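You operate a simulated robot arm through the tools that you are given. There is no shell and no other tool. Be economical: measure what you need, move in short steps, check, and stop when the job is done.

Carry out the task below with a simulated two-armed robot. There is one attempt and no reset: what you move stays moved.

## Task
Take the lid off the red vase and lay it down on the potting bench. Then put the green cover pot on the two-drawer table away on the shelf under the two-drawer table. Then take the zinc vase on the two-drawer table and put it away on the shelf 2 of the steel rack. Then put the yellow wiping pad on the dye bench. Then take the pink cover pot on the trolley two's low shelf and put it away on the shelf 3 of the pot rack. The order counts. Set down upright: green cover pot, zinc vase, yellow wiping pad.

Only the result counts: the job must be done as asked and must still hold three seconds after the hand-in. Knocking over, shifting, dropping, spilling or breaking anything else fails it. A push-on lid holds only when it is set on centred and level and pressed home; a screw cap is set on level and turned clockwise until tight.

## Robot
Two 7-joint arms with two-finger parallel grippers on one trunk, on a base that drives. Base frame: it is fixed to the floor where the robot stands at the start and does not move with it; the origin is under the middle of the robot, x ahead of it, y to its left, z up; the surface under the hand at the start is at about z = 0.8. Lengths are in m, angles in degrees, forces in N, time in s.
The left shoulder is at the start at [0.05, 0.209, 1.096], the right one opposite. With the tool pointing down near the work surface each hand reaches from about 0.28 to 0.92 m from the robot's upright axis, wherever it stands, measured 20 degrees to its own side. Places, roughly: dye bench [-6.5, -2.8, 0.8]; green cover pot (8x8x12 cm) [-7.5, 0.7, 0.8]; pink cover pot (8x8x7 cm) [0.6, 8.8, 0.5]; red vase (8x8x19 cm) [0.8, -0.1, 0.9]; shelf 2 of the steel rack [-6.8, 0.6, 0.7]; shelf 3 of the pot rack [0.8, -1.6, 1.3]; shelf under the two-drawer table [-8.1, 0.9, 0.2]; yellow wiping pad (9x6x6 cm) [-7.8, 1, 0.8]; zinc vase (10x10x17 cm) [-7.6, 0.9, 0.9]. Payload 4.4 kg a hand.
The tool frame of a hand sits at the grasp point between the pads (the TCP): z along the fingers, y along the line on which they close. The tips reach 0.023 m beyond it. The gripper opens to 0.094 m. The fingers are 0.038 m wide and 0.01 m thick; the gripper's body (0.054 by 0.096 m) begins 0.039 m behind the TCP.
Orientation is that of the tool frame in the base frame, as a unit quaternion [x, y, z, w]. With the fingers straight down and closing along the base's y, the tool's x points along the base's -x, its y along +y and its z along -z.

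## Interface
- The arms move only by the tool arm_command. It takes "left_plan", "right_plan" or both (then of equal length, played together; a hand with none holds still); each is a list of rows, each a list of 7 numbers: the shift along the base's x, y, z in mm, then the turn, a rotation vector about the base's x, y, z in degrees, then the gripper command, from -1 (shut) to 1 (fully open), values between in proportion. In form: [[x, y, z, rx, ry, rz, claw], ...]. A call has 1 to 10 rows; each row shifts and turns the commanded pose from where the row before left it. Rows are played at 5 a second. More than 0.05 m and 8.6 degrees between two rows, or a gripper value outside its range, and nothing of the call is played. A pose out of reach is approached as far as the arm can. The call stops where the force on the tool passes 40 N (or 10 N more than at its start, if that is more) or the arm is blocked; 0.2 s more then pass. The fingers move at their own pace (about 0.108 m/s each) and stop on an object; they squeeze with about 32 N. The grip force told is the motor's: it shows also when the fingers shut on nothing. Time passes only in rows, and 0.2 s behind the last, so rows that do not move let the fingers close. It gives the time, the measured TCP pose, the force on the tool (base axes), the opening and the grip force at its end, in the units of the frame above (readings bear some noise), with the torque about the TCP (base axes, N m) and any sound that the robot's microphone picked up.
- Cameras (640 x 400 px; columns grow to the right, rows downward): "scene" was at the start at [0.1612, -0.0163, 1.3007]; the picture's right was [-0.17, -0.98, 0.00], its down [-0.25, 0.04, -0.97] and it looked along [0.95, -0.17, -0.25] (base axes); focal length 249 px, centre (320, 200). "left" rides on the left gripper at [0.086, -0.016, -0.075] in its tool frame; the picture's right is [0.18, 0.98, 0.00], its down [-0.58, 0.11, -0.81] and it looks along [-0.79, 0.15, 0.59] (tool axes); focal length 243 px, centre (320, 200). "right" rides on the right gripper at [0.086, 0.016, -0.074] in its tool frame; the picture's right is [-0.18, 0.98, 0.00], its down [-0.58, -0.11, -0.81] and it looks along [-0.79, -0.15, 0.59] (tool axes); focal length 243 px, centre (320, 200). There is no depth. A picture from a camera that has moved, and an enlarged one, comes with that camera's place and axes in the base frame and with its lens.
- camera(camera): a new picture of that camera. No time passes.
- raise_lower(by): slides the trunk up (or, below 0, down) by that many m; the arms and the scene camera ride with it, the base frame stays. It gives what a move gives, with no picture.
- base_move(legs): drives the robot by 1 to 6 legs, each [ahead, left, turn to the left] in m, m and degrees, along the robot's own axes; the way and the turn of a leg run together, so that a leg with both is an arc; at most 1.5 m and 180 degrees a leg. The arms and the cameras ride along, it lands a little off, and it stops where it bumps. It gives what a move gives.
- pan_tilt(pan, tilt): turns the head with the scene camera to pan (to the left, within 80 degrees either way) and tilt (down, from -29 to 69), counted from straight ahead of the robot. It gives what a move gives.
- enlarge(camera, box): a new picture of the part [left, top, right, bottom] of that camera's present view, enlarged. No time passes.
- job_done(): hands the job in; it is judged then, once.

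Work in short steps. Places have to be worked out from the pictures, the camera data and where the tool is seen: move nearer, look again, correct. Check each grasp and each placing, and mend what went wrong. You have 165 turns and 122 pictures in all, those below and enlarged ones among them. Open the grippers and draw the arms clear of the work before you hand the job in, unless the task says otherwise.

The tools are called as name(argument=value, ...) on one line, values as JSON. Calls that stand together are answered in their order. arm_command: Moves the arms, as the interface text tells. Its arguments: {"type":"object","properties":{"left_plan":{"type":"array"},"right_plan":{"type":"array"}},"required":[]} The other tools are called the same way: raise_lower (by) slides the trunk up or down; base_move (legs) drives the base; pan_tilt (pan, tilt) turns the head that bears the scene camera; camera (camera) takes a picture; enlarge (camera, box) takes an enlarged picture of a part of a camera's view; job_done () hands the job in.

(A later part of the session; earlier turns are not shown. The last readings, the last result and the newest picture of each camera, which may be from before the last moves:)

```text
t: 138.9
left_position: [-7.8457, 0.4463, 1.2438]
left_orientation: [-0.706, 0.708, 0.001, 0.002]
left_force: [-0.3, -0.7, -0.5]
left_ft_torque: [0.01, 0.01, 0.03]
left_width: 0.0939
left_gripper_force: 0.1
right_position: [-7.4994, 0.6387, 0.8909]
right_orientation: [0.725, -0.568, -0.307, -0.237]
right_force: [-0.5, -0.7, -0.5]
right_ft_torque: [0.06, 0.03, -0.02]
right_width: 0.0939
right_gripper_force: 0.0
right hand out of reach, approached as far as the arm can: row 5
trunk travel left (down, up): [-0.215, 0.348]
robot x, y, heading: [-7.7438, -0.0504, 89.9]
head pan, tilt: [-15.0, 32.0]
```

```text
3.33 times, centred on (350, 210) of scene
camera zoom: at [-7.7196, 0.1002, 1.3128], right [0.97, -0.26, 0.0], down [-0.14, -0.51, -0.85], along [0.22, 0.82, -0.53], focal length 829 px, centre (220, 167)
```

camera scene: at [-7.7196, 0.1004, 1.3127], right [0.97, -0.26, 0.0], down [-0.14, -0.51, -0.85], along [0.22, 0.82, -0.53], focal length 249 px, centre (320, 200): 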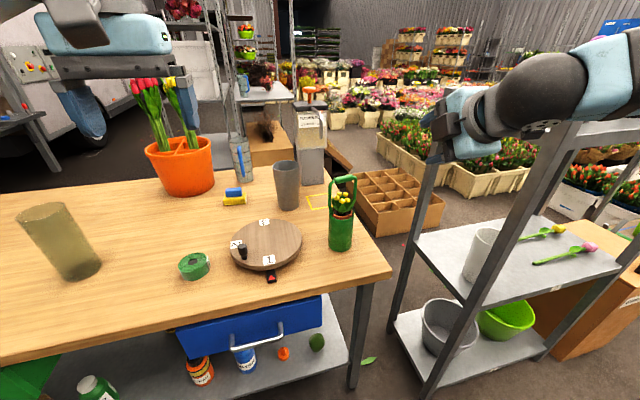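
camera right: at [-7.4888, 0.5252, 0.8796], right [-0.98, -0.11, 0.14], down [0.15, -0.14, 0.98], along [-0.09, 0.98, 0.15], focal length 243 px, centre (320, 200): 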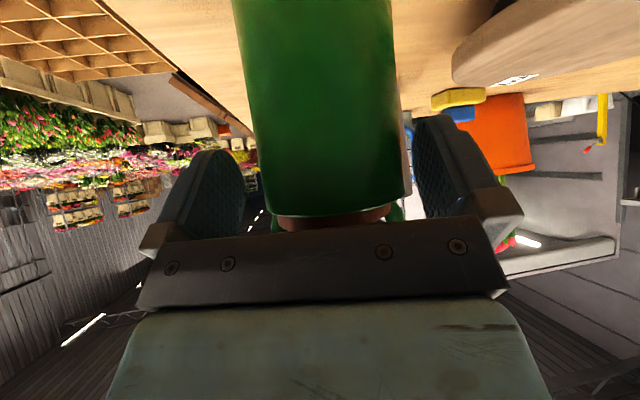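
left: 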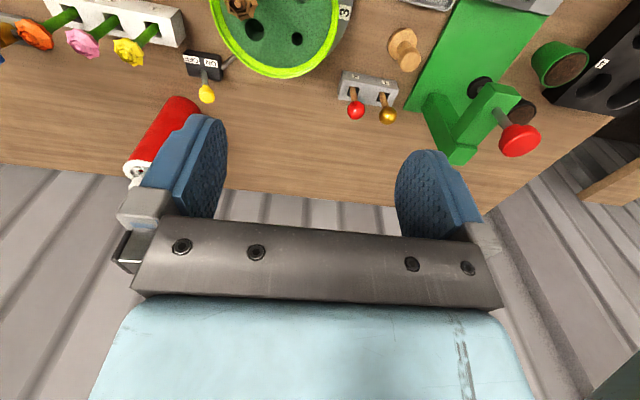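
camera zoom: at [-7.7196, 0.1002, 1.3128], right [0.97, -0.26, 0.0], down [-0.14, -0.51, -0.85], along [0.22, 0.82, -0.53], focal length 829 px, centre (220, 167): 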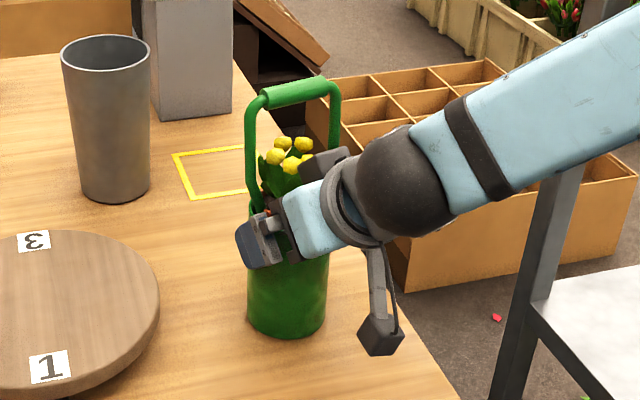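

Nearly there (11 mm in front of the axis, reach limit), with the cup centred. I close.

arm_command(right_plan=[[0, 0, 0, 0, 0, 0, -1], [0, 0, 0, 0, 0, 0, -1], [0, 0, 0, 0, 0, 0, -1], [0, 0, 0, 0, 0, 0, -1]])

arm_command(right_plan=[[0, 0, 6, 0, 0, 0, -1], [0, -5, 12, 0, 0, 0, -1], [0, -5, 15, 0, 0, 0, -1], [0, 0, 0, 0, 0, 0, -1]])

enlarge(camera="scene", box=[270, 150, 430, 270])

```text
t: 139.9
left_position: [-7.847, 0.4457, 1.2435]
left_orientation: [-0.707, 0.708, 0.001, 0.001]
left_force: [0.2, 0.3, -0.5]
left_ft_torque: [0.0, 0.0, -0.02]
left_width: 0.094
left_gripper_force: 0.0
right_position: [-7.5, 0.6391, 0.8906]
right_orientation: [0.725, -0.568, -0.308, -0.238]
right_force: [-2.2, 1.3, 3.5]
right_ft_torque: [0.33, 0.1, 0.1]
right_width: 0.0762
right_gripper_force: 31.8
trunk travel left (down, up): [-0.215, 0.348]
robot x, y, heading: [-7.7432, -0.0511, 90.2]
head pan, tilt: [-15.0, 32.0]
```

```text
t: 140.9
left_position: [-7.8482, 0.4477, 1.2433]
left_orientation: [-0.706, 0.709, 0.0, 0.001]
left_force: [0.7, -0.3, 0.0]
left_ft_torque: [-0.03, -0.01, 0.02]
left_width: 0.0939
left_gripper_force: 0.1
right_position: [-7.499, 0.6293, 0.9222]
right_orientation: [0.726, -0.568, -0.307, -0.236]
right_force: [0.2, -0.3, -5.3]
right_ft_torque: [-0.13, -0.02, 0.0]
right_width: 0.076
right_gripper_force: 31.7
trunk travel left (down, up): [-0.215, 0.348]
robot x, y, heading: [-7.7416, -0.0536, 90.0]
head pan, tilt: [-15.0, 32.0]
```

```text
3.33 times, centred on (350, 210) of scene
camera zoom: at [-7.7194, 0.1011, 1.3126], right [0.97, -0.26, 0.0], down [-0.14, -0.51, -0.85], along [0.22, 0.82, -0.53], focal length 829 px, centre (220, 167)
```

zoom: 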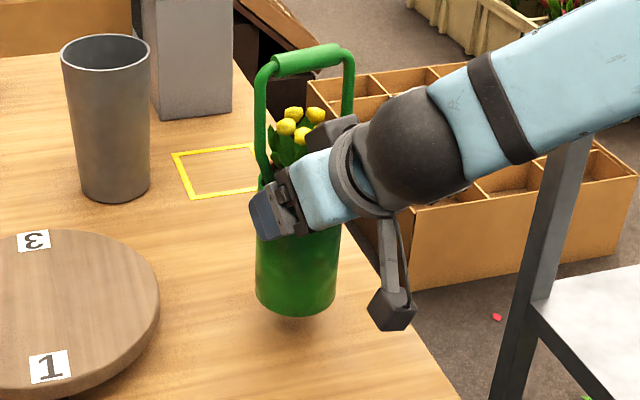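

The cup with insert is lifted upright (5.3 N). I raise it a bit, back the base off 0.38 m, and look at the left side for space.

arm_command(right_plan=[[0, -10, 20, 0, 0, 0, -1], [0, -20, 10, 0, 0, 0, -1], [0, -20, 0, 0, 0, 0, -1], [0, 0, 0, 0, 0, 0, -1]])

base_move(legs=[[-0.33, 0, 0]])

pan_tilt(pan=35, tilt=40)

camera(camera="scene")

```text
t: 141.9
left_position: [-7.8469, 0.4473, 1.2433]
left_orientation: [-0.706, 0.708, 0.0, 0.001]
left_force: [-0.2, 0.0, -0.2]
left_ft_torque: [0.03, 0.0, -0.01]
left_width: 0.0939
left_gripper_force: 0.0
right_position: [-7.4998, 0.5796, 0.9522]
right_orientation: [0.726, -0.569, -0.306, -0.237]
right_force: [0.7, 0.3, -4.6]
right_ft_torque: [-0.05, -0.04, 0.01]
right_width: 0.0758
right_gripper_force: 32.3
trunk travel left (down, up): [-0.215, 0.348]
robot x, y, heading: [-7.7454, -0.0515, 90.1]
head pan, tilt: [-15.0, 32.0]
```

```text
t: 143.9
left_position: [-7.8502, 0.1731, 1.244]
left_orientation: [0.707, -0.707, -0.002, -0.002]
left_force: [0.1, 2.0, -0.6]
left_ft_torque: [-0.1, 0.03, -0.01]
left_width: 0.0942
left_gripper_force: 0.0
right_position: [-7.5052, 0.3088, 0.9521]
right_orientation: [0.727, -0.567, -0.307, -0.235]
right_force: [0.4, 0.1, -4.3]
right_ft_torque: [-0.08, 0.0, 0.02]
right_width: 0.0759
right_gripper_force: 32.5
trunk travel left (down, up): [-0.215, 0.348]
robot x, y, heading: [-7.7459, -0.3299, 90.3]
head pan, tilt: [-15.0, 32.0]
stopped in leg 1: the robot was blocked; the commanded pose is now the measured one
```

```text
t: 145.1
left_position: [-7.8498, 0.1716, 1.2451]
left_orientation: [-0.706, 0.708, 0.002, 0.003]
left_force: [0.6, 0.7, -0.4]
left_ft_torque: [0.03, 0.0, 0.01]
left_width: 0.094
left_gripper_force: 0.1
right_position: [-7.5042, 0.3073, 0.9537]
right_orientation: [0.727, -0.566, -0.309, -0.236]
right_force: [-0.4, -0.6, -4.2]
right_ft_torque: [-0.04, 0.03, 0.01]
right_width: 0.0759
right_gripper_force: 32.0
trunk travel left (down, up): [-0.215, 0.348]
robot x, y, heading: [-7.7439, -0.3293, 90.2]
head pan, tilt: [35.0, 40.0]
```

```text
70 pictures are left
camera scene: at [-7.7934, -0.1906, 1.3006], right [0.82, 0.58, 0.0], down [0.37, -0.53, -0.77], along [-0.44, 0.63, -0.64], focal length 249 px, centre (320, 200)
```

scene: 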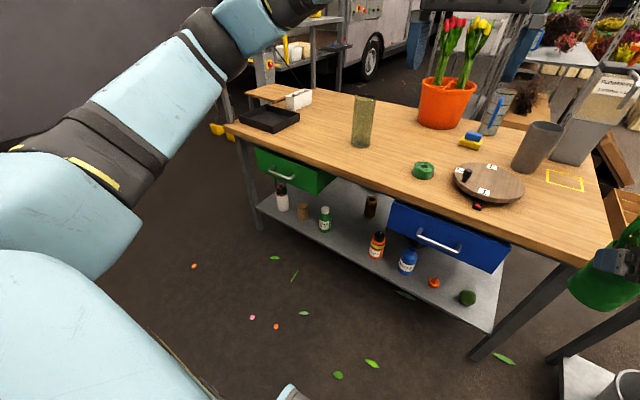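

There is a free gap on the lower shelf at about (-8.20, 0.68), between the drawers. I drive left 0.7 m.

base_move(legs=[[0.05, 0.7, 0]])

raise_lower(by=-0.21)

pan_tilt(pan=-12, tilt=48)

camera(camera="scene")

```text
t: 146.0
left_position: [-7.8534, 0.1711, 1.2445]
left_orientation: [-0.707, 0.707, 0.002, 0.003]
left_force: [0.1, 0.0, -0.4]
left_ft_torque: [0.01, -0.02, -0.01]
left_width: 0.0941
left_gripper_force: 0.1
right_position: [-7.5077, 0.3067, 0.9521]
right_orientation: [0.727, -0.567, -0.307, -0.236]
right_force: [-0.4, 0.5, -3.6]
right_ft_torque: [-0.06, 0.0, -0.06]
right_width: 0.076
right_gripper_force: 32.1
trunk travel left (down, up): [-0.215, 0.348]
robot x, y, heading: [-7.7516, -0.3277, 90.5]
head pan, tilt: [35.0, 40.0]
stopped in leg 1: the robot was blocked; the commanded pose is now the measured one
```

```text
t: 148.3
left_position: [-7.8541, 0.1718, 1.034]
left_orientation: [0.707, -0.707, -0.002, -0.003]
left_force: [-0.3, 0.2, 0.3]
left_ft_torque: [0.02, 0.0, -0.02]
left_width: 0.094
left_gripper_force: 0.2
right_position: [-7.5076, 0.306, 0.7427]
right_orientation: [0.727, -0.566, -0.309, -0.236]
right_force: [0.3, -0.4, -4.8]
right_ft_torque: [-0.05, 0.0, 0.03]
right_width: 0.0761
right_gripper_force: 31.7
trunk travel left (down, up): [-0.005, 0.558]
robot x, y, heading: [-7.7509, -0.3294, 90.1]
head pan, tilt: [35.0, 40.0]
```

```text
t: 149.4
left_position: [-7.8543, 0.172, 1.0346]
left_orientation: [0.708, -0.706, -0.002, -0.003]
left_force: [-0.6, 0.6, -0.1]
left_ft_torque: [0.02, 0.03, 0.01]
left_width: 0.0941
left_gripper_force: 0.1
right_position: [-7.509, 0.3066, 0.7441]
right_orientation: [0.726, -0.567, -0.308, -0.236]
right_force: [-0.4, 0.6, -3.9]
right_ft_torque: [-0.05, -0.02, -0.01]
right_width: 0.076
right_gripper_force: 32.1
trunk travel left (down, up): [-0.005, 0.558]
robot x, y, heading: [-7.7522, -0.3271, 90.0]
head pan, tilt: [-12.0, 48.0]
```

```text
69 pictures are left
camera scene: at [-7.7325, -0.1827, 1.0791], right [0.98, -0.2, 0.0], down [-0.15, -0.73, -0.67], along [0.14, 0.65, -0.74], focal length 249 px, centre (320, 200)
```

scene: 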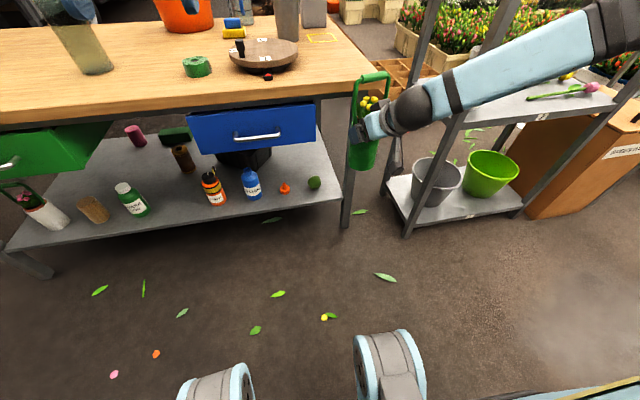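

The base is caught on something behind. I first move 0.08 m forward, then left.

base_move(legs=[[0.08, 0, 0]])

base_move(legs=[[0, 0.68, 0]])

```text
t: 150.5
left_position: [-7.8536, 0.2508, 1.035]
left_orientation: [0.707, -0.707, -0.001, -0.003]
left_force: [0.6, 0.6, -0.2]
left_ft_torque: [-0.07, 0.02, 0.0]
left_width: 0.0939
left_gripper_force: 0.1
right_position: [-7.5089, 0.3865, 0.7427]
right_orientation: [0.727, -0.567, -0.307, -0.235]
right_force: [0.1, 0.1, -5.3]
right_ft_torque: [-0.05, 0.0, -0.03]
right_width: 0.0765
right_gripper_force: 32.1
trunk travel left (down, up): [-0.005, 0.558]
robot x, y, heading: [-7.7524, -0.2495, 90.1]
head pan, tilt: [-12.0, 48.0]
```

```text
t: 157.0
left_position: [-8.5422, 0.2467, 1.0353]
left_orientation: [0.708, -0.706, -0.002, -0.003]
left_force: [0.8, -0.6, -0.2]
left_ft_torque: [0.02, 0.01, 0.0]
left_width: 0.0939
left_gripper_force: 0.1
right_position: [-8.1966, 0.3822, 0.7428]
right_orientation: [0.727, -0.565, -0.31, -0.236]
right_force: [-0.9, 0.5, -4.7]
right_ft_torque: [-0.11, 0.0, -0.02]
right_width: 0.0759
right_gripper_force: 32.1
trunk travel left (down, up): [-0.005, 0.558]
robot x, y, heading: [-8.4356, -0.2542, 90.2]
head pan, tilt: [-12.0, 48.0]
```

The hand is at x=-8.197, lined up with the gap. I lower the pot in front of the table while drawing it nearer to the robot.

arm_command(right_plan=[[0, -15, -42, 0, 0, 0, -1], [0, -15, -42, 0, 0, 0, -1], [0, -15, -42, 0, 0, 0, -1], [0, -15, -42, 0, 0, 0, -1], [0, -10, -42, 0, 0, 0, -1], [0, -10, -42, 0, 0, 0, -1], [0, -10, -42, 0, 0, 0, -1], [0, -10, -42, 0, 0, 0, -1], [0, 0, -40, 0, 0, 0, -1], [0, 0, 0, 0, 0, 0, -1]])

camera(camera="scene")

```text
t: 159.2
left_position: [-8.5417, 0.2468, 1.0346]
left_orientation: [0.708, -0.706, -0.001, -0.003]
left_force: [-0.2, 0.8, 0.6]
left_ft_torque: [-0.04, 0.02, 0.02]
left_width: 0.0938
left_gripper_force: 0.0
right_position: [-8.101, 0.26, 0.5622]
right_orientation: [0.728, -0.566, -0.309, -0.235]
right_force: [0.7, 0.1, -4.0]
right_ft_torque: [-0.1, 0.0, -0.02]
right_width: 0.0762
right_gripper_force: 32.2
right hand out of reach, approached as far as the arm can: row 3, 4, 5, 6, 7, 8, 9
trunk travel left (down, up): [-0.005, 0.558]
robot x, y, heading: [-8.4369, -0.2537, 90.3]
head pan, tilt: [-12.0, 48.0]
```

```text
68 pictures are left
camera scene: at [-8.4187, -0.107, 1.0791], right [0.98, -0.2, 0.0], down [-0.15, -0.73, -0.67], along [0.14, 0.66, -0.74], focal length 249 px, centre (320, 200)
```

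scene: 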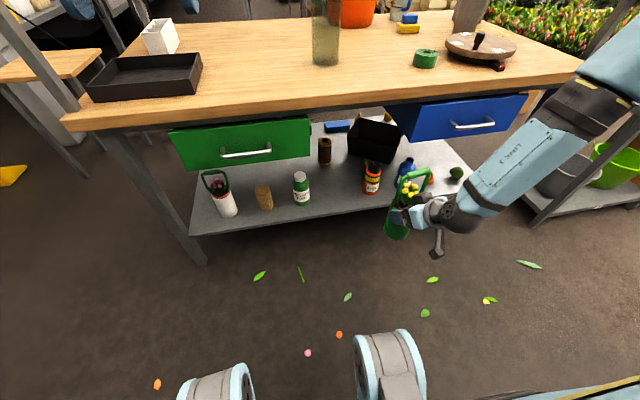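

The arm stalls at z≈0.56. I probe whether going further out (forward and to its own side) frees the descent.

arm_command(right_plan=[[10, 20, -30, 0, 0, 0, -1], [10, 20, -30, 0, 0, 0, -1], [10, 20, -30, 0, 0, 0, -1], [0, 0, 0, 0, 0, 0, -1]])

```text
t: 160.2
left_position: [-8.5409, 0.2479, 1.0351]
left_orientation: [-0.707, 0.707, 0.002, 0.003]
left_force: [0.4, -0.5, 0.6]
left_ft_torque: [-0.01, 0.01, 0.01]
left_width: 0.0941
left_gripper_force: 0.0
right_position: [-8.0473, 0.3095, 0.5501]
right_orientation: [0.728, -0.566, -0.308, -0.235]
right_force: [0.4, 0.4, -4.2]
right_ft_torque: [-0.06, -0.05, 0.02]
right_width: 0.0763
right_gripper_force: 32.0
right hand out of reach, approached as far as the arm can: row 1, 2, 3
trunk travel left (down, up): [-0.005, 0.558]
robot x, y, heading: [-8.438, -0.251, 90.3]
head pan, tilt: [-12.0, 48.0]
```

Before going on, I probe the low reach with the free left arm (mirror image): straight down with tool down.

arm_command(left_plan=[[-10, 0, -45, 0, 0, 0, 1], [-10, 0, -45, 0, 0, 0, 1], [-10, 0, -45, 0, 0, 0, 1], [-10, 0, -45, 0, 0, 0, 1], [-10, 0, -45, 0, 0, 0, 1], [-10, 0, -45, 0, 0, 0, 1], [-10, 0, -45, 0, 0, 0, 1], [-10, 0, -45, 0, 0, 0, 1], [-10, 0, -45, 0, 0, 0, 1], [-10, 0, -45, 0, 0, 0, 1]])

arm_command(left_plan=[[0, 0, -45, 0, 0, 0, 1], [0, 0, -45, 0, 0, 0, 1], [0, 0, -45, 0, 0, 0, 1], [0, 0, -45, 0, 0, 0, 1], [0, 0, 0, 0, 0, 0, 1]])

```text
t: 162.4
left_position: [-8.6407, 0.2476, 0.5845]
left_orientation: [0.708, -0.706, -0.001, -0.003]
left_force: [0.1, -0.2, 0.1]
left_ft_torque: [-0.01, -0.04, -0.03]
left_width: 0.0937
left_gripper_force: 0.1
right_position: [-8.0483, 0.3096, 0.5504]
right_orientation: [0.728, -0.566, -0.308, -0.236]
right_force: [-0.2, 0.2, -4.2]
right_ft_torque: [-0.07, -0.01, 0.03]
right_width: 0.0761
right_gripper_force: 32.1
trunk travel left (down, up): [-0.005, 0.558]
robot x, y, heading: [-8.4358, -0.2519, 90.3]
head pan, tilt: [-12.0, 48.0]
```

```text
t: 163.6
left_position: [-8.6388, 0.2465, 0.4046]
left_orientation: [0.708, -0.706, -0.001, -0.003]
left_force: [0.7, -0.3, -0.1]
left_ft_torque: [0.0, 0.02, 0.02]
left_width: 0.0941
left_gripper_force: 0.0
right_position: [-8.0495, 0.3096, 0.5516]
right_orientation: [0.728, -0.566, -0.308, -0.235]
right_force: [0.6, -1.2, -4.3]
right_ft_torque: [-0.06, -0.04, 0.01]
right_width: 0.076
right_gripper_force: 32.3
trunk travel left (down, up): [-0.005, 0.558]
robot x, y, heading: [-8.4344, -0.2525, 90.3]
head pan, tilt: [-12.0, 48.0]
```

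Tool-down reaches far lower. Now I test with the left how much pitch-up is possible at this height, going down to z≈0.31.

arm_command(left_plan=[[0, 0, -45, 0, 0, 0, 1], [0, 0, -45, 0, 0, 0, 1], [0, 0, 0, 8, 0, 0, 1], [0, 0, 0, 8, 0, 0, 1], [0, 0, 0, 8, 0, 0, 1], [0, 0, 0, 8, 0, 0, 1], [0, 0, 0, 8, 0, 0, 1], [0, 0, 0, 8, 0, 0, 1], [0, 0, 0, 0, 0, 0, 1]])

camera(camera="scene")

```text
t: 165.6
left_position: [-8.6322, 0.2449, 0.315]
left_orientation: [-0.687, 0.688, 0.16, 0.168]
left_force: [0.1, 0.1, -0.1]
left_ft_torque: [0.0, -0.01, 0.04]
left_width: 0.0939
left_gripper_force: 0.0
left hand out of reach, approached as far as the arm can: row 6, 7, 8
right_position: [-8.0488, 0.3096, 0.5507]
right_orientation: [0.727, -0.567, -0.308, -0.235]
right_force: [-0.6, -0.5, -5.0]
right_ft_torque: [-0.06, 0.03, -0.01]
right_width: 0.076
right_gripper_force: 32.1
trunk travel left (down, up): [-0.005, 0.558]
robot x, y, heading: [-8.4385, -0.2522, 90.4]
head pan, tilt: [-12.0, 48.0]
```

```text
67 pictures are left
camera scene: at [-8.4187, -0.1069, 1.0791], right [0.98, -0.2, 0.0], down [-0.15, -0.73, -0.67], along [0.14, 0.66, -0.74], focal length 249 px, centre (320, 200)
```

scene: 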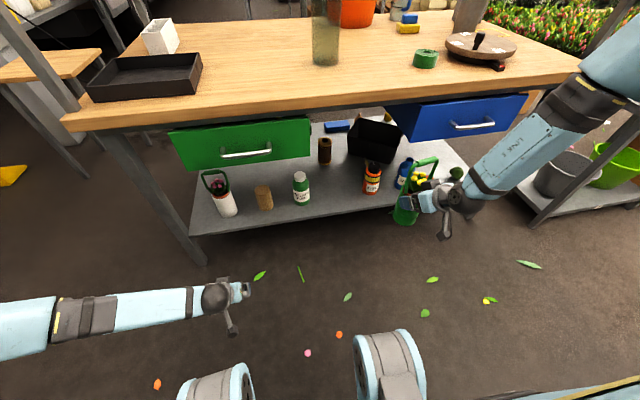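

The forearms come in from the side, so a hand yawed inward should pitch and reach lower more easily. I yaw the right hand (with pot) another +40° and descend.

arm_command(right_plan=[[0, 0, 0, 0, 0, 8, -1], [0, 0, 0, 0, 0, 8, -1], [0, 0, 0, 0, 0, 8, -1], [0, 0, 0, 0, 0, 8, -1], [0, 0, 0, 0, 0, 8, -1], [-15, -5, -40, 0, 0, 0, -1], [-15, -5, -40, 0, 0, 0, -1], [-15, -5, -40, 0, 0, 0, -1], [-15, 0, -40, 0, 0, 0, -1], [0, 0, 0, 0, 0, 0, -1]])

camera(camera="scene")

```text
t: 167.8
left_position: [-8.6317, 0.2467, 0.3146]
left_orientation: [0.688, -0.688, -0.161, -0.167]
left_force: [0.7, 0.8, 0.2]
left_ft_torque: [0.01, 0.01, -0.01]
left_width: 0.0939
left_gripper_force: 0.0
right_position: [-8.1001, 0.2501, 0.5464]
right_orientation: [0.866, -0.315, -0.364, -0.136]
right_force: [-0.4, 0.6, -3.4]
right_ft_torque: [-0.05, -0.05, 0.0]
right_width: 0.076
right_gripper_force: 32.4
right hand out of reach, approached as far as the arm can: row 4, 5, 6, 7, 8, 9
trunk travel left (down, up): [-0.005, 0.558]
robot x, y, heading: [-8.4376, -0.2554, 90.3]
head pan, tilt: [-12.0, 48.0]
```

```text
66 pictures are left
camera scene: at [-8.4187, -0.107, 1.0791], right [0.98, -0.2, 0.0], down [-0.15, -0.73, -0.67], along [0.14, 0.66, -0.74], focal length 249 px, centre (320, 200)
```

scene: 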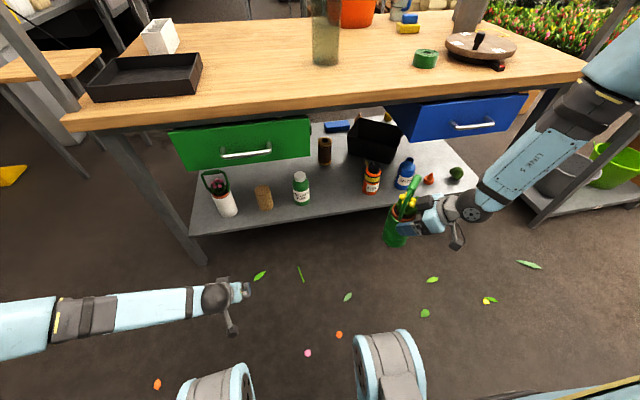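

I test with the left hand: yaw it inward by 48° there and then add pitch toward 45°, to see whether that posture is possible low down.

arm_command(left_plan=[[0, 0, 0, 0, 0, -8, 1], [0, 0, 0, 0, 0, -8, 1], [0, 0, 0, 0, 0, -8, 1], [0, 0, 0, 0, 0, -8, 1], [0, 0, 0, 0, 0, -8, 1], [0, 0, 0, 0, 0, -8, 1], [0, 0, 0, 5.4, -5.9, 0, 1], [0, 0, 0, 5.4, -5.9, 0, 1], [0, 0, 0, 5.4, -5.9, 0, 1], [0, 0, 0, 0, 0, 0, 1]])

```text
t: 170.0
left_position: [-8.6313, 0.2456, 0.3154]
left_orientation: [-0.322, 0.844, 0.151, 0.401]
left_force: [0.1, -0.9, -0.5]
left_ft_torque: [0.03, 0.0, -0.01]
left_width: 0.0941
left_gripper_force: 0.0
right_position: [-8.1002, 0.2509, 0.5461]
right_orientation: [0.866, -0.315, -0.363, -0.135]
right_force: [0.6, -0.4, -4.2]
right_ft_torque: [-0.08, -0.06, -0.01]
right_width: 0.0762
right_gripper_force: 31.7
trunk travel left (down, up): [-0.005, 0.558]
robot x, y, heading: [-8.4357, -0.2462, 90.5]
head pan, tilt: [-12.0, 48.0]
```

That works for the left: inward yaw 48° with 39° pitch at z=0.315. For the right I mirror it: back up to z≈0.74, yaw fully there, then descend.

arm_command(right_plan=[[0, 0, 45, 0, 0, 0, -1], [0, 0, 45, 0, 0, 0, -1], [0, 0, 45, 0, 0, 0, -1], [0, 0, 45, 0, 0, 0, -1], [-15, 0, 0, 0, 0, 8, -1], [-15, 0, 0, 0, 0, 8, -1], [-15, 0, 0, 0, 0, 4, -1], [0, 0, 0, 0, 0, 0, -1]])

arm_command(right_plan=[[-5, 0, -40, 0, 0, 0, -1], [-5, 0, -40, 0, 0, 0, -1], [-5, 0, -40, 0, 0, 0, -1], [-5, 0, -40, 0, 0, 0, -1], [-5, 0, -40, 0, 0, 0, -1], [-5, 0, -40, 0, 0, 0, -1], [-5, 0, -40, 0, 0, 0, -1], [-5, 0, -40, 0, 0, 0, -1], [0, 0, 0, 0, 0, 0, -1]])

camera(camera="scene")

```text
t: 171.8
left_position: [-8.6308, 0.2443, 0.315]
left_orientation: [-0.322, 0.844, 0.151, 0.402]
left_force: [-0.2, 0.8, 0.8]
left_ft_torque: [0.0, -0.03, 0.04]
left_width: 0.0944
left_gripper_force: 0.0
right_position: [-8.1439, 0.2501, 0.7255]
right_orientation: [0.908, -0.16, -0.381, -0.071]
right_force: [-0.1, -0.3, -3.9]
right_ft_torque: [-0.02, -0.07, -0.01]
right_width: 0.0757
right_gripper_force: 31.7
trunk travel left (down, up): [-0.005, 0.558]
robot x, y, heading: [-8.4367, -0.2536, 90.5]
head pan, tilt: [-12.0, 48.0]
```

```text
t: 173.8
left_position: [-8.6318, 0.2455, 0.3148]
left_orientation: [-0.323, 0.844, 0.151, 0.4]
left_force: [-0.8, 0.8, 0.0]
left_ft_torque: [0.01, -0.02, 0.02]
left_width: 0.094
left_gripper_force: 0.0
right_position: [-8.1526, 0.2417, 0.5588]
right_orientation: [0.908, -0.161, -0.38, -0.071]
right_force: [-0.1, 0.8, -4.6]
right_ft_torque: [-0.07, -0.07, -0.02]
right_width: 0.0762
right_gripper_force: 31.5
right hand out of reach, approached as far as the arm can: row 5, 6, 7, 8
trunk travel left (down, up): [-0.005, 0.558]
robot x, y, heading: [-8.4374, -0.2499, 90.5]
head pan, tilt: [-12.0, 48.0]
```

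```text
65 pictures are left
camera scene: at [-8.4187, -0.107, 1.0791], right [0.98, -0.2, 0.0], down [-0.15, -0.73, -0.67], along [0.14, 0.66, -0.74], focal length 249 px, centre (320, 200)
```

scene: 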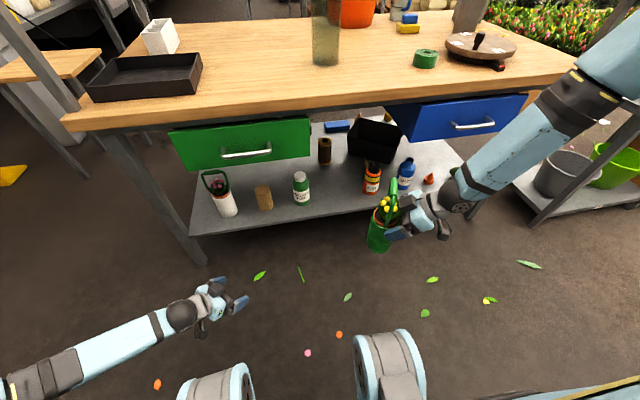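

The right arm is stuck in an elbow-high posture, while the left, elbow-low, can do it. So I'll set the pot on a clear spot at the table's front and regrasp with the left. First both arms up, then trunk up.

arm_command(left_plan=[[0, 0, 45, 0, 0, 0, 1], [0, 0, 45, 0, 0, 0, 1], [0, 0, 45, 0, 0, 0, 1], [0, 0, 45, 0, 0, 0, 1], [0, 0, 45, 0, 0, 0, 1], [0, 0, 45, 0, 0, 0, 1], [0, 0, 45, 0, 0, 0, 1], [0, 0, 45, 0, 0, 0, 1], [0, 0, 45, 0, 0, 0, 1], [0, 0, 0, 0, 0, 0, 1]], right_plan=[[0, 0, 20, 0, 0, 0, -1], [0, 0, 20, 0, 0, 0, -1], [0, 0, 20, 0, 0, 0, -1], [0, 0, 20, 0, 0, 0, -1], [0, 0, 20, 0, 0, 0, -1], [0, 0, 20, 0, 0, 0, -1], [0, 0, 20, 0, 0, 0, -1], [0, 0, 20, 0, 0, 0, -1], [0, 0, 20, 0, 0, 0, -1], [0, 0, 0, 0, 0, 0, -1]])

raise_lower(by=0.25)

camera(camera="scene")

```text
t: 176.0
left_position: [-8.6308, 0.2432, 0.7206]
left_orientation: [-0.322, 0.844, 0.15, 0.401]
left_force: [0.2, -0.7, 1.2]
left_ft_torque: [0.02, 0.0, 0.03]
left_width: 0.0942
left_gripper_force: 0.1
right_position: [-8.1543, 0.2416, 0.7388]
right_orientation: [0.907, -0.16, -0.382, -0.071]
right_force: [0.4, 0.2, -4.5]
right_ft_torque: [-0.02, -0.08, -0.02]
right_width: 0.0761
right_gripper_force: 32.0
trunk travel left (down, up): [-0.005, 0.558]
robot x, y, heading: [-8.4389, -0.2537, 90.4]
head pan, tilt: [-12.0, 48.0]
```

```text
t: 178.5
left_position: [-8.6293, 0.2439, 0.9698]
left_orientation: [-0.322, 0.844, 0.151, 0.401]
left_force: [0.5, 0.1, -0.4]
left_ft_torque: [-0.02, 0.01, 0.0]
left_width: 0.0938
left_gripper_force: 0.1
right_position: [-8.1544, 0.2423, 0.9887]
right_orientation: [0.908, -0.161, -0.381, -0.071]
right_force: [0.3, 1.1, -4.2]
right_ft_torque: [-0.01, -0.05, 0.03]
right_width: 0.0758
right_gripper_force: 31.9
trunk travel left (down, up): [-0.255, 0.308]
robot x, y, heading: [-8.435, -0.255, 90.5]
head pan, tilt: [-12.0, 48.0]
```

```text
64 pictures are left
camera scene: at [-8.4187, -0.1068, 1.329], right [0.98, -0.2, 0.0], down [-0.15, -0.73, -0.67], along [0.14, 0.66, -0.74], focal length 249 px, centre (320, 200)
```

scene: 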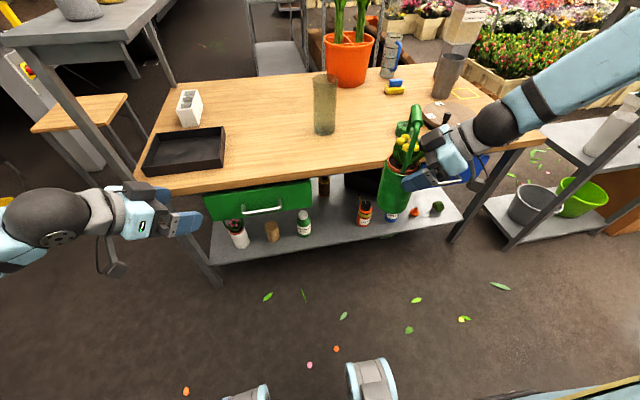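

Table front at about (-8.12, 0.59) is clear. I drive 0.27 m forward, then move right hand forward and down in steps.

base_move(legs=[[0.27, 0, 0]])

arm_command(right_plan=[[15, 25, -20, 0, 0, 0, -1], [15, 25, -20, 0, 0, 0, -1], [5, 25, -25, 0, 0, 0, -1], [0, 0, -15, 0, 0, 0, -1], [0, 0, 0, 0, 0, 0, -1]])

camera(camera="scene")

```text
t: 180.5
left_position: [-8.6334, 0.5145, 0.9685]
left_orientation: [-0.323, 0.843, 0.151, 0.402]
left_force: [-0.1, 0.4, -0.6]
left_ft_torque: [0.0, -0.01, 0.0]
left_width: 0.0943
left_gripper_force: 0.1
right_position: [-8.1559, 0.5131, 0.9884]
right_orientation: [0.908, -0.16, -0.381, -0.071]
right_force: [-0.5, 1.1, -4.0]
right_ft_torque: [-0.03, -0.06, 0.04]
right_width: 0.0759
right_gripper_force: 31.9
trunk travel left (down, up): [-0.255, 0.308]
robot x, y, heading: [-8.4369, 0.0179, 90.6]
head pan, tilt: [-12.0, 48.0]
```

```text
t: 181.7
left_position: [-8.6329, 0.5149, 0.9692]
left_orientation: [-0.323, 0.844, 0.15, 0.401]
left_force: [0.1, 0.1, -0.8]
left_ft_torque: [0.01, -0.05, -0.02]
left_width: 0.0937
left_gripper_force: 0.0
right_position: [-8.1214, 0.588, 0.9097]
right_orientation: [0.908, -0.161, -0.381, -0.071]
right_force: [0.9, 1.0, -5.5]
right_ft_torque: [-0.03, -0.09, 0.0]
right_width: 0.0761
right_gripper_force: 32.1
trunk travel left (down, up): [-0.255, 0.308]
robot x, y, heading: [-8.4366, 0.0194, 90.5]
head pan, tilt: [-12.0, 48.0]
```

```text
63 pictures are left
camera scene: at [-8.4208, 0.1646, 1.329], right [0.98, -0.2, 0.0], down [-0.15, -0.73, -0.67], along [0.13, 0.66, -0.74], focal length 249 px, centre (320, 200)
```

scene: 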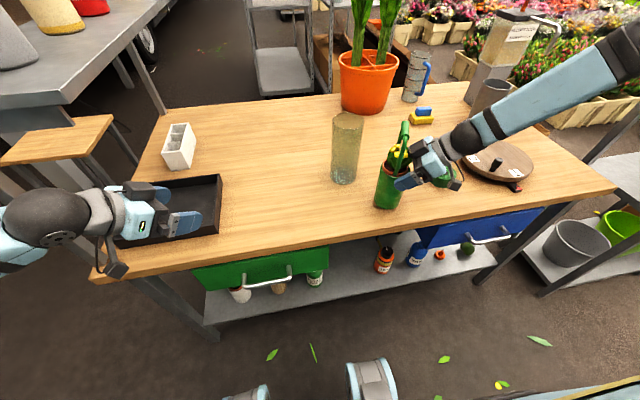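

Clear below. I lower in small steps until contact.

arm_command(right_plan=[[0, 0, -8, 0, 0, 0, -1], [0, 0, -5, 0, 0, 0, -1], [0, 0, -3, 0, 0, 0, -1], [0, 0, -2, 0, 0, 0, -1], [0, 0, -2, 0, 0, 0, -1], [0, 0, 0, 0, 0, 0, -1]])

```text
t: 183.1
left_position: [-8.633, 0.5137, 0.9711]
left_orientation: [-0.322, 0.844, 0.152, 0.402]
left_force: [-0.6, -0.1, -0.3]
left_ft_torque: [0.03, 0.03, -0.01]
left_width: 0.0941
left_gripper_force: 0.0
right_position: [-8.1209, 0.5884, 0.8932]
right_orientation: [0.908, -0.159, -0.381, -0.073]
right_force: [9.5, 3.2, 25.8]
right_ft_torque: [-0.01, 0.25, -0.03]
right_width: 0.0758
right_gripper_force: 32.1
trunk travel left (down, up): [-0.255, 0.308]
robot x, y, heading: [-8.4373, 0.0208, 90.5]
head pan, tilt: [-12.0, 48.0]
```

Down (contact at 0.893). I ease 3 mm, open, and retreat horizontally to the right-front.

arm_command(right_plan=[[0, 0, 3, 0, 0, 0, -1], [0, 0, 0, 0, 0, 0, 1], [0, 0, 0, 0, 0, 0, 1], [0, 0, 0, 0, 0, 0, 1], [18, -7, 0, 0, 0, 0, 1], [28, -11, 0, 0, 0, 0, 1], [35, -13, 10, 0, 0, 0, 1], [35, -13, 30, 0, 0, 0, 1], [0, -20, 45, 0, 0, 0, 1], [0, 0, 0, 0, 0, 0, 1]])

camera(camera="scene")

camera(camera="left")

```text
t: 185.3
left_position: [-8.6331, 0.5162, 0.9687]
left_orientation: [-0.323, 0.844, 0.151, 0.401]
left_force: [0.2, 0.1, 0.3]
left_ft_torque: [-0.01, -0.02, 0.02]
left_width: 0.094
left_gripper_force: 0.1
right_position: [-8.0036, 0.5243, 0.9766]
right_orientation: [0.908, -0.161, -0.381, -0.07]
right_force: [0.2, -0.2, 0.1]
right_ft_torque: [-0.01, 0.02, 0.02]
right_width: 0.0941
right_gripper_force: 0.1
trunk travel left (down, up): [-0.255, 0.308]
robot x, y, heading: [-8.4315, 0.0189, 90.3]
head pan, tilt: [-12.0, 48.0]
```

```text
62 pictures are left
camera scene: at [-8.4198, 0.1652, 1.3289], right [0.98, -0.2, 0.0], down [-0.15, -0.73, -0.67], along [0.13, 0.65, -0.74], focal length 249 px, centre (320, 200)
```

scene: 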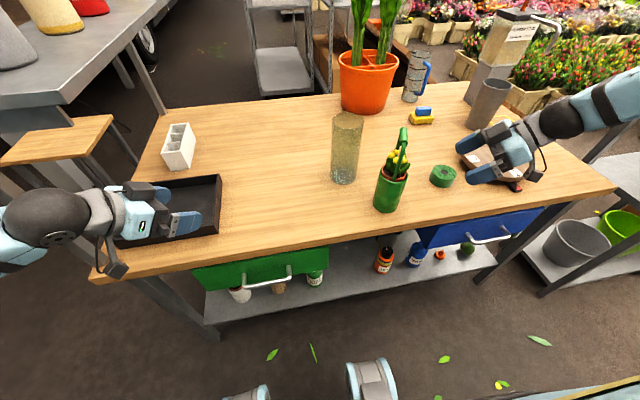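

```text
61 pictures are left
camera left: at [-8.7057, 0.428, 0.9496], right [-0.74, 0.66, -0.15], down [-0.27, -0.09, 0.96], along [0.62, 0.75, 0.24], focal length 243 px, centre (320, 200)
```

left: 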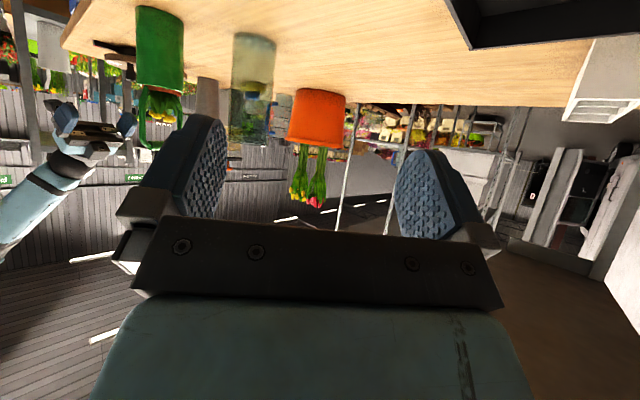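

The pot stands, but its handle now faces wrongly for a left-hand grasp. I regrasp with the right along the same path, lift slightly, turn it back by 69.5° so the handle faces squarely ahead, and set it down again.

arm_command(right_plan=[[0, 20, -45, 0, 0, 0, 1], [-35, 13, -30, 0, 0, 0, 1], [-35, 13, -10, 0, 0, 0, 1], [-28, 11, 0, 0, 0, 0, 1], [-18, 7, 0, 0, 0, 0, 1], [0, 0, 0, 0, 0, 0, 1], [0, 0, 0, 0, 0, 0, -1], [0, 0, 0, 0, 0, 0, -1], [0, 0, 0, 0, 0, 0, -1], [0, 0, 0, 0, 0, 0, -1]])

arm_command(right_plan=[[0, 0, 12, 0, 0, -6, -1], [0, -5, 15, 0, 0, -8, -1], [0, -5, 0, 0, 0, -8, -1], [0, -5, 0, 0, 0, -8, -1], [0, -5, 0, 0, 0, -8, -1], [0, 0, 0, 0, 0, -8, -1], [0, 0, 0, 0, 0, -8, -1], [0, 0, 0, 0, 0, -8, -1], [0, 0, 0, 0, 0, -7.5, -1], [0, 0, 0, 0, 0, 0, -1]])

camera(camera="scene")

```text
t: 187.5
left_position: [-8.6338, 0.5146, 0.9696]
left_orientation: [-0.323, 0.844, 0.15, 0.401]
left_force: [-1.3, -0.1, 0.0]
left_ft_torque: [0.04, -0.01, 0.03]
left_width: 0.094
left_gripper_force: 0.1
right_position: [-8.1198, 0.5879, 0.8923]
right_orientation: [0.908, -0.159, -0.381, -0.07]
right_force: [0.6, 0.0, 0.9]
right_ft_torque: [-0.06, 0.13, 0.02]
right_width: 0.0759
right_gripper_force: 32.5
trunk travel left (down, up): [-0.255, 0.308]
robot x, y, heading: [-8.4372, 0.0199, 90.2]
head pan, tilt: [-12.0, 48.0]
```

```text
t: 189.7
left_position: [-8.6323, 0.515, 0.9699]
left_orientation: [-0.322, 0.844, 0.15, 0.401]
left_force: [0.4, -0.1, -0.2]
left_ft_torque: [0.01, -0.02, 0.0]
left_width: 0.0937
left_gripper_force: 0.1
right_position: [-8.1211, 0.5675, 0.9182]
right_orientation: [0.654, -0.649, -0.273, -0.275]
right_force: [-0.5, 0.1, -4.3]
right_ft_torque: [-0.11, 0.02, 0.01]
right_width: 0.0758
right_gripper_force: 31.8
trunk travel left (down, up): [-0.255, 0.308]
robot x, y, heading: [-8.4384, 0.0203, 90.4]
head pan, tilt: [-12.0, 48.0]
```

```text
60 pictures are left
camera scene: at [-8.4201, 0.1642, 1.3291], right [0.98, -0.2, 0.0], down [-0.15, -0.73, -0.67], along [0.13, 0.66, -0.74], focal length 249 px, centre (320, 200)
```

scene: 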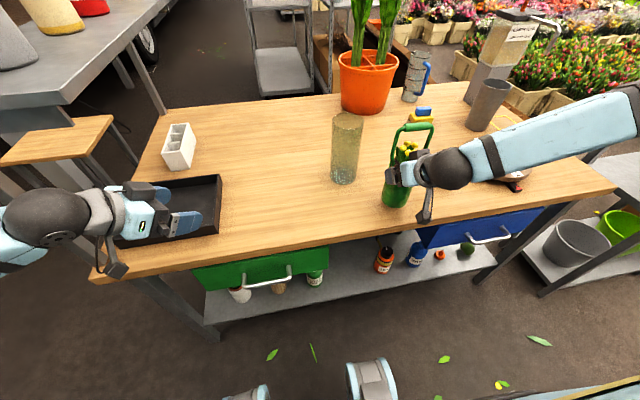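

Squared up. I lower it to the table, release, retreat straight back and raise.

arm_command(right_plan=[[0, 0, -14, 0, 0, 0, -1], [0, 0, -6, 0, 0, 0, -1], [0, 0, -4, 0, 0, 0, -1], [0, 0, -2, 0, 0, 0, -1], [0, 0, 0, 0, 0, 0, -1]])

```text
t: 190.9
left_position: [-8.6328, 0.514, 0.9693]
left_orientation: [-0.323, 0.843, 0.151, 0.402]
left_force: [-0.2, -0.3, -0.4]
left_ft_torque: [-0.02, -0.02, -0.02]
left_width: 0.0938
left_gripper_force: 0.0
right_position: [-8.1205, 0.5677, 0.8913]
right_orientation: [0.656, -0.648, -0.273, -0.275]
right_force: [-0.2, -0.4, -2.9]
right_ft_torque: [-0.05, 0.04, -0.01]
right_width: 0.0758
right_gripper_force: 31.9
trunk travel left (down, up): [-0.255, 0.308]
robot x, y, heading: [-8.441, 0.0203, 90.4]
head pan, tilt: [-12.0, 48.0]
```

Just touching. One more millimetre, then open and retreat.

arm_command(right_plan=[[0, 0, -1, 0, 0, 0, -1], [0, 0, 0, 0, 0, 0, 1], [0, 0, 0, 0, 0, 0, 1], [0, 0, 0, 0, 0, 0, 1], [0, -20, 0, 0, 0, 0, 1], [0, -35, 0, 0, 0, 0, 1], [0, -45, 0, 0, 0, 0, 1], [0, -40, 25, 0, 0, 0, 1], [0, -10, 45, 0, 0, 0, 1], [0, 0, 0, 0, 0, 0, 1]])

arm_command(right_plan=[[10, 0, 45, 0, 0, 0, 1], [10, 0, 45, 0, 0, 0, 1], [10, 0, 45, 0, 0, 0, 1], [10, 0, 45, 0, 0, 0, 1], [0, 0, 0, 0, 0, 0, 1], [0, 0, 0, 0, 0, 0, 1]], left_plan=[[0, -20, 10, 0, 0, 8, 1], [0, -20, 10, 0, 0, 8, 1], [0, -20, 10, 0, 0, 8, 1], [0, -20, 10, 0, 0, 8, 1], [0, -20, 10, 0, 0, 8, 1], [0, -20, 0, 0, 0, 8, 1]])

camera(camera="scene")

```text
t: 193.1
left_position: [-8.6324, 0.5143, 0.9692]
left_orientation: [-0.322, 0.845, 0.15, 0.4]
left_force: [0.0, -0.4, 0.4]
left_ft_torque: [-0.02, 0.02, 0.0]
left_width: 0.094
left_gripper_force: 0.1
right_position: [-8.1151, 0.4534, 0.9451]
right_orientation: [0.654, -0.65, -0.272, -0.275]
right_force: [0.7, -0.4, -0.1]
right_ft_torque: [0.03, -0.03, -0.03]
right_width: 0.0938
right_gripper_force: 0.1
right hand out of reach, approached as far as the arm can: row 8, 9
trunk travel left (down, up): [-0.255, 0.308]
robot x, y, heading: [-8.4365, 0.0196, 90.6]
head pan, tilt: [-12.0, 48.0]
```

```text
t: 194.5
left_position: [-8.6155, 0.4586, 1.0055]
left_orientation: [0.639, -0.638, -0.302, -0.305]
left_force: [0.5, 0.5, 0.4]
left_ft_torque: [-0.03, -0.03, 0.0]
left_width: 0.0942
left_gripper_force: 0.1
left hand out of reach, approached as far as the arm can: row 3, 4, 5, 6
right_position: [-8.0721, 0.4729, 1.1202]
right_orientation: [0.655, -0.648, -0.274, -0.275]
right_force: [0.1, -0.3, 0.1]
right_ft_torque: [0.04, 0.03, -0.01]
right_width: 0.0942
right_gripper_force: 0.1
right hand out of reach, approached as far as the arm can: row 1, 2
trunk travel left (down, up): [-0.255, 0.308]
robot x, y, heading: [-8.4379, 0.0194, 90.4]
head pan, tilt: [-12.0, 48.0]
```

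```text
59 pictures are left
camera scene: at [-8.4203, 0.164, 1.3292], right [0.98, -0.2, 0.0], down [-0.15, -0.73, -0.67], along [0.13, 0.66, -0.74], focal length 249 px, centre (320, 200)
```

scene: 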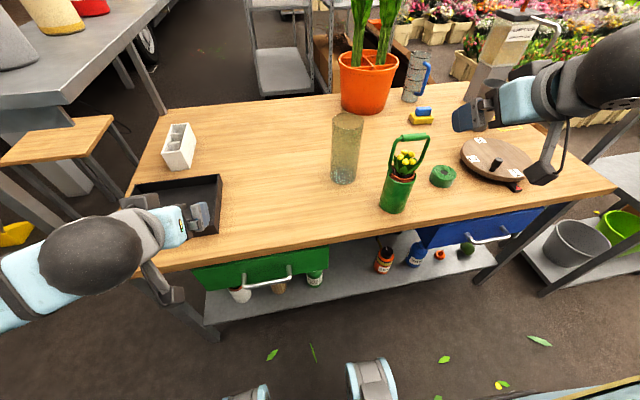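

The pot is ready. The left hand now points straight ahead at 39° pitch. I slide the base right by 0.495 m so the left hand lines up, then check.

base_move(legs=[[0, -0.495, -0.4]])

arm_command(left_plan=[[0, 0, -30, 0, 0, 0, 1], [0, 0, -30, 0, 0, 0, 1], [0, 0, -30, 0, 0, 0, 1], [0, 0, -26, 0, 0, 0, 1], [0, 0, 0, 0, 0, 0, 1]])

camera(camera="left")

camera(camera="scene")

```text
t: 199.3
left_position: [-8.1172, 0.4609, 1.0055]
left_orientation: [-0.637, 0.642, 0.3, 0.305]
left_force: [0.2, -0.6, 0.3]
left_ft_torque: [0.0, -0.04, -0.01]
left_width: 0.0942
left_gripper_force: 0.1
right_position: [-7.5751, 0.4709, 1.1207]
right_orientation: [0.653, -0.65, -0.273, -0.276]
right_force: [-0.7, -0.4, -0.1]
right_ft_torque: [-0.02, 0.01, 0.02]
right_width: 0.094
right_gripper_force: 0.1
trunk travel left (down, up): [-0.255, 0.308]
robot x, y, heading: [-7.9439, 0.0212, 89.7]
head pan, tilt: [-12.0, 48.0]
```

```text
t: 200.5
left_position: [-8.118, 0.4608, 0.8886]
left_orientation: [-0.636, 0.641, 0.3, 0.306]
left_force: [0.3, 0.7, -0.5]
left_ft_torque: [0.01, -0.03, 0.0]
left_width: 0.094
left_gripper_force: 0.1
right_position: [-7.577, 0.4703, 1.1214]
right_orientation: [0.653, -0.65, -0.272, -0.277]
right_force: [-1.2, 1.0, 0.5]
right_ft_torque: [0.0, -0.03, 0.0]
right_width: 0.094
right_gripper_force: 0.0
trunk travel left (down, up): [-0.255, 0.308]
robot x, y, heading: [-7.9435, 0.0201, 90.1]
head pan, tilt: [-12.0, 48.0]
```

```text
58 pictures are left
camera left: at [-8.1036, 0.3475, 0.8693], right [-0.98, -0.11, -0.15], down [-0.12, -0.26, 0.96], along [-0.14, 0.96, 0.24], focal length 243 px, centre (320, 200)
```

left: 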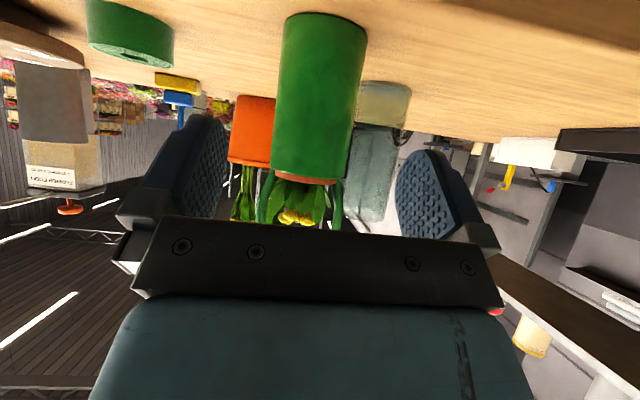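

```text
57 pictures are left
camera scene: at [-7.9267, 0.1655, 1.3292], right [0.98, -0.21, 0.0], down [-0.15, -0.73, -0.67], along [0.14, 0.65, -0.74], focal length 249 px, centre (320, 200)
```

scene: 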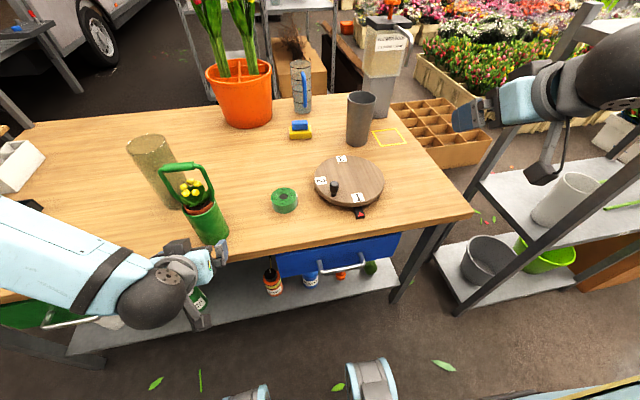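

Pot is well centred (axis x≈-8.122). I advance 112 mm and close with the left.

arm_command(left_plan=[[-3, 35, 0, 0, 0, 0, 1], [0, 35, 0, 0, 0, 0, 1], [0, 25, 0, 0, 0, 0, 1], [0, 17, 0, 0, 0, 0, 1], [0, 0, 0, 0, 0, 0, 1], [0, 0, 0, 0, 0, 0, -1], [0, 0, 0, 0, 0, 0, -1], [0, 0, 0, 0, 0, 0, -1], [0, 0, 0, 0, 0, 0, -1]])

arm_command(left_plan=[[0, 0, 6, 0, 0, 0, -1], [0, 0, 12, 0, 0, 0, -1], [0, -10, 22, 0, 0, 0, -1], [0, -20, 20, 0, 0, 0, -1], [0, 0, 0, 0, 0, 0, -1]])

camera(camera="scene")

```text
t: 202.5
left_position: [-8.1217, 0.5726, 0.8896]
left_orientation: [-0.636, 0.642, 0.3, 0.306]
left_force: [0.5, 1.1, 2.1]
left_ft_torque: [0.15, 0.11, -0.05]
left_width: 0.0759
left_gripper_force: 31.9
right_position: [-7.5764, 0.4694, 1.1204]
right_orientation: [0.653, -0.65, -0.273, -0.276]
right_force: [0.2, 0.5, 0.6]
right_ft_torque: [0.04, 0.0, 0.0]
right_width: 0.0939
right_gripper_force: 0.0
trunk travel left (down, up): [-0.255, 0.308]
robot x, y, heading: [-7.9433, 0.0225, 89.9]
head pan, tilt: [-12.0, 48.0]
```

```text
t: 203.7
left_position: [-8.1211, 0.5438, 0.9499]
left_orientation: [-0.636, 0.642, 0.3, 0.305]
left_force: [-0.3, 0.5, -4.3]
left_ft_torque: [-0.08, -0.01, 0.03]
left_width: 0.0758
left_gripper_force: 32.0
right_position: [-7.5761, 0.4707, 1.1206]
right_orientation: [0.653, -0.651, -0.271, -0.276]
right_force: [0.6, -0.7, 0.2]
right_ft_torque: [-0.02, -0.01, -0.02]
right_width: 0.0941
right_gripper_force: 0.1
trunk travel left (down, up): [-0.255, 0.308]
robot x, y, heading: [-7.9451, 0.0189, 89.5]
head pan, tilt: [-12.0, 48.0]
```

```text
56 pictures are left
camera scene: at [-7.9248, 0.1665, 1.329], right [0.98, -0.21, 0.0], down [-0.15, -0.73, -0.67], along [0.14, 0.65, -0.74], focal length 249 px, centre (320, 200)
```

scene: 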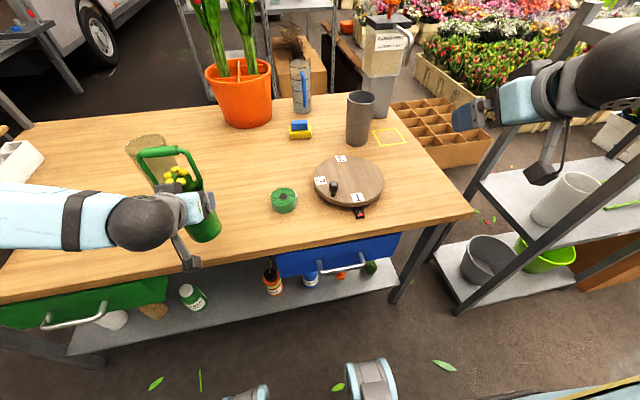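

Held upright by the left (4.3 N). I back off 0.27 m, shift left 0.09, then yaw the hand inward by 48°.

base_move(legs=[[-0.27, 0, 0], [0, 0.085, 0]])

arm_command(left_plan=[[0, 0, 0, 0, 0, -8, -1], [0, 0, 0, 0, 0, -8, -1], [0, 0, 0, 0, 0, -8, -1], [0, 0, 0, 0, 0, -8, -1], [0, 0, 0, 0, 0, -8, -1], [0, 0, 0, 0, 0, -8, -1], [0, 0, 0, 0, 0, 0, -1]])

raise_lower(by=-0.25)

```text
t: 206.7
left_position: [-8.2058, 0.2709, 0.9499]
left_orientation: [-0.637, 0.642, 0.299, 0.305]
left_force: [0.0, 0.2, -3.9]
left_ft_torque: [-0.09, -0.01, -0.01]
left_width: 0.0762
left_gripper_force: 31.3
right_position: [-7.6602, 0.2006, 1.1211]
right_orientation: [0.652, -0.652, -0.271, -0.277]
right_force: [0.2, 0.1, -0.2]
right_ft_torque: [0.01, 0.0, 0.01]
right_width: 0.0939
right_gripper_force: 0.0
trunk travel left (down, up): [-0.255, 0.308]
robot x, y, heading: [-8.0241, -0.2469, 90.0]
head pan, tilt: [-12.0, 48.0]
```

```text
t: 208.2
left_position: [-8.2045, 0.2709, 0.9497]
left_orientation: [-0.321, 0.845, 0.15, 0.401]
left_force: [0.0, -0.2, -3.9]
left_ft_torque: [-0.04, 0.03, -0.02]
left_width: 0.076
left_gripper_force: 31.8
right_position: [-7.6596, 0.2002, 1.1206]
right_orientation: [0.653, -0.651, -0.272, -0.275]
right_force: [-0.2, 0.0, 0.6]
right_ft_torque: [0.02, 0.0, -0.04]
right_width: 0.0942
right_gripper_force: 0.0
trunk travel left (down, up): [-0.255, 0.308]
robot x, y, heading: [-8.0281, -0.2486, 89.9]
head pan, tilt: [-12.0, 48.0]
```

```text
t: 210.8
left_position: [-8.2056, 0.2709, 0.699]
left_orientation: [-0.32, 0.845, 0.149, 0.401]
left_force: [-0.6, 0.2, -4.4]
left_ft_torque: [-0.09, 0.04, 0.0]
left_width: 0.0762
left_gripper_force: 31.8
right_position: [-7.6594, 0.1998, 0.8707]
right_orientation: [0.653, -0.651, -0.272, -0.276]
right_force: [-0.3, -0.3, 0.0]
right_ft_torque: [0.05, 0.01, 0.01]
right_width: 0.0942
right_gripper_force: 0.1
trunk travel left (down, up): [-0.005, 0.558]
robot x, y, heading: [-8.0251, -0.2474, 90.4]
head pan, tilt: [-12.0, 48.0]
```

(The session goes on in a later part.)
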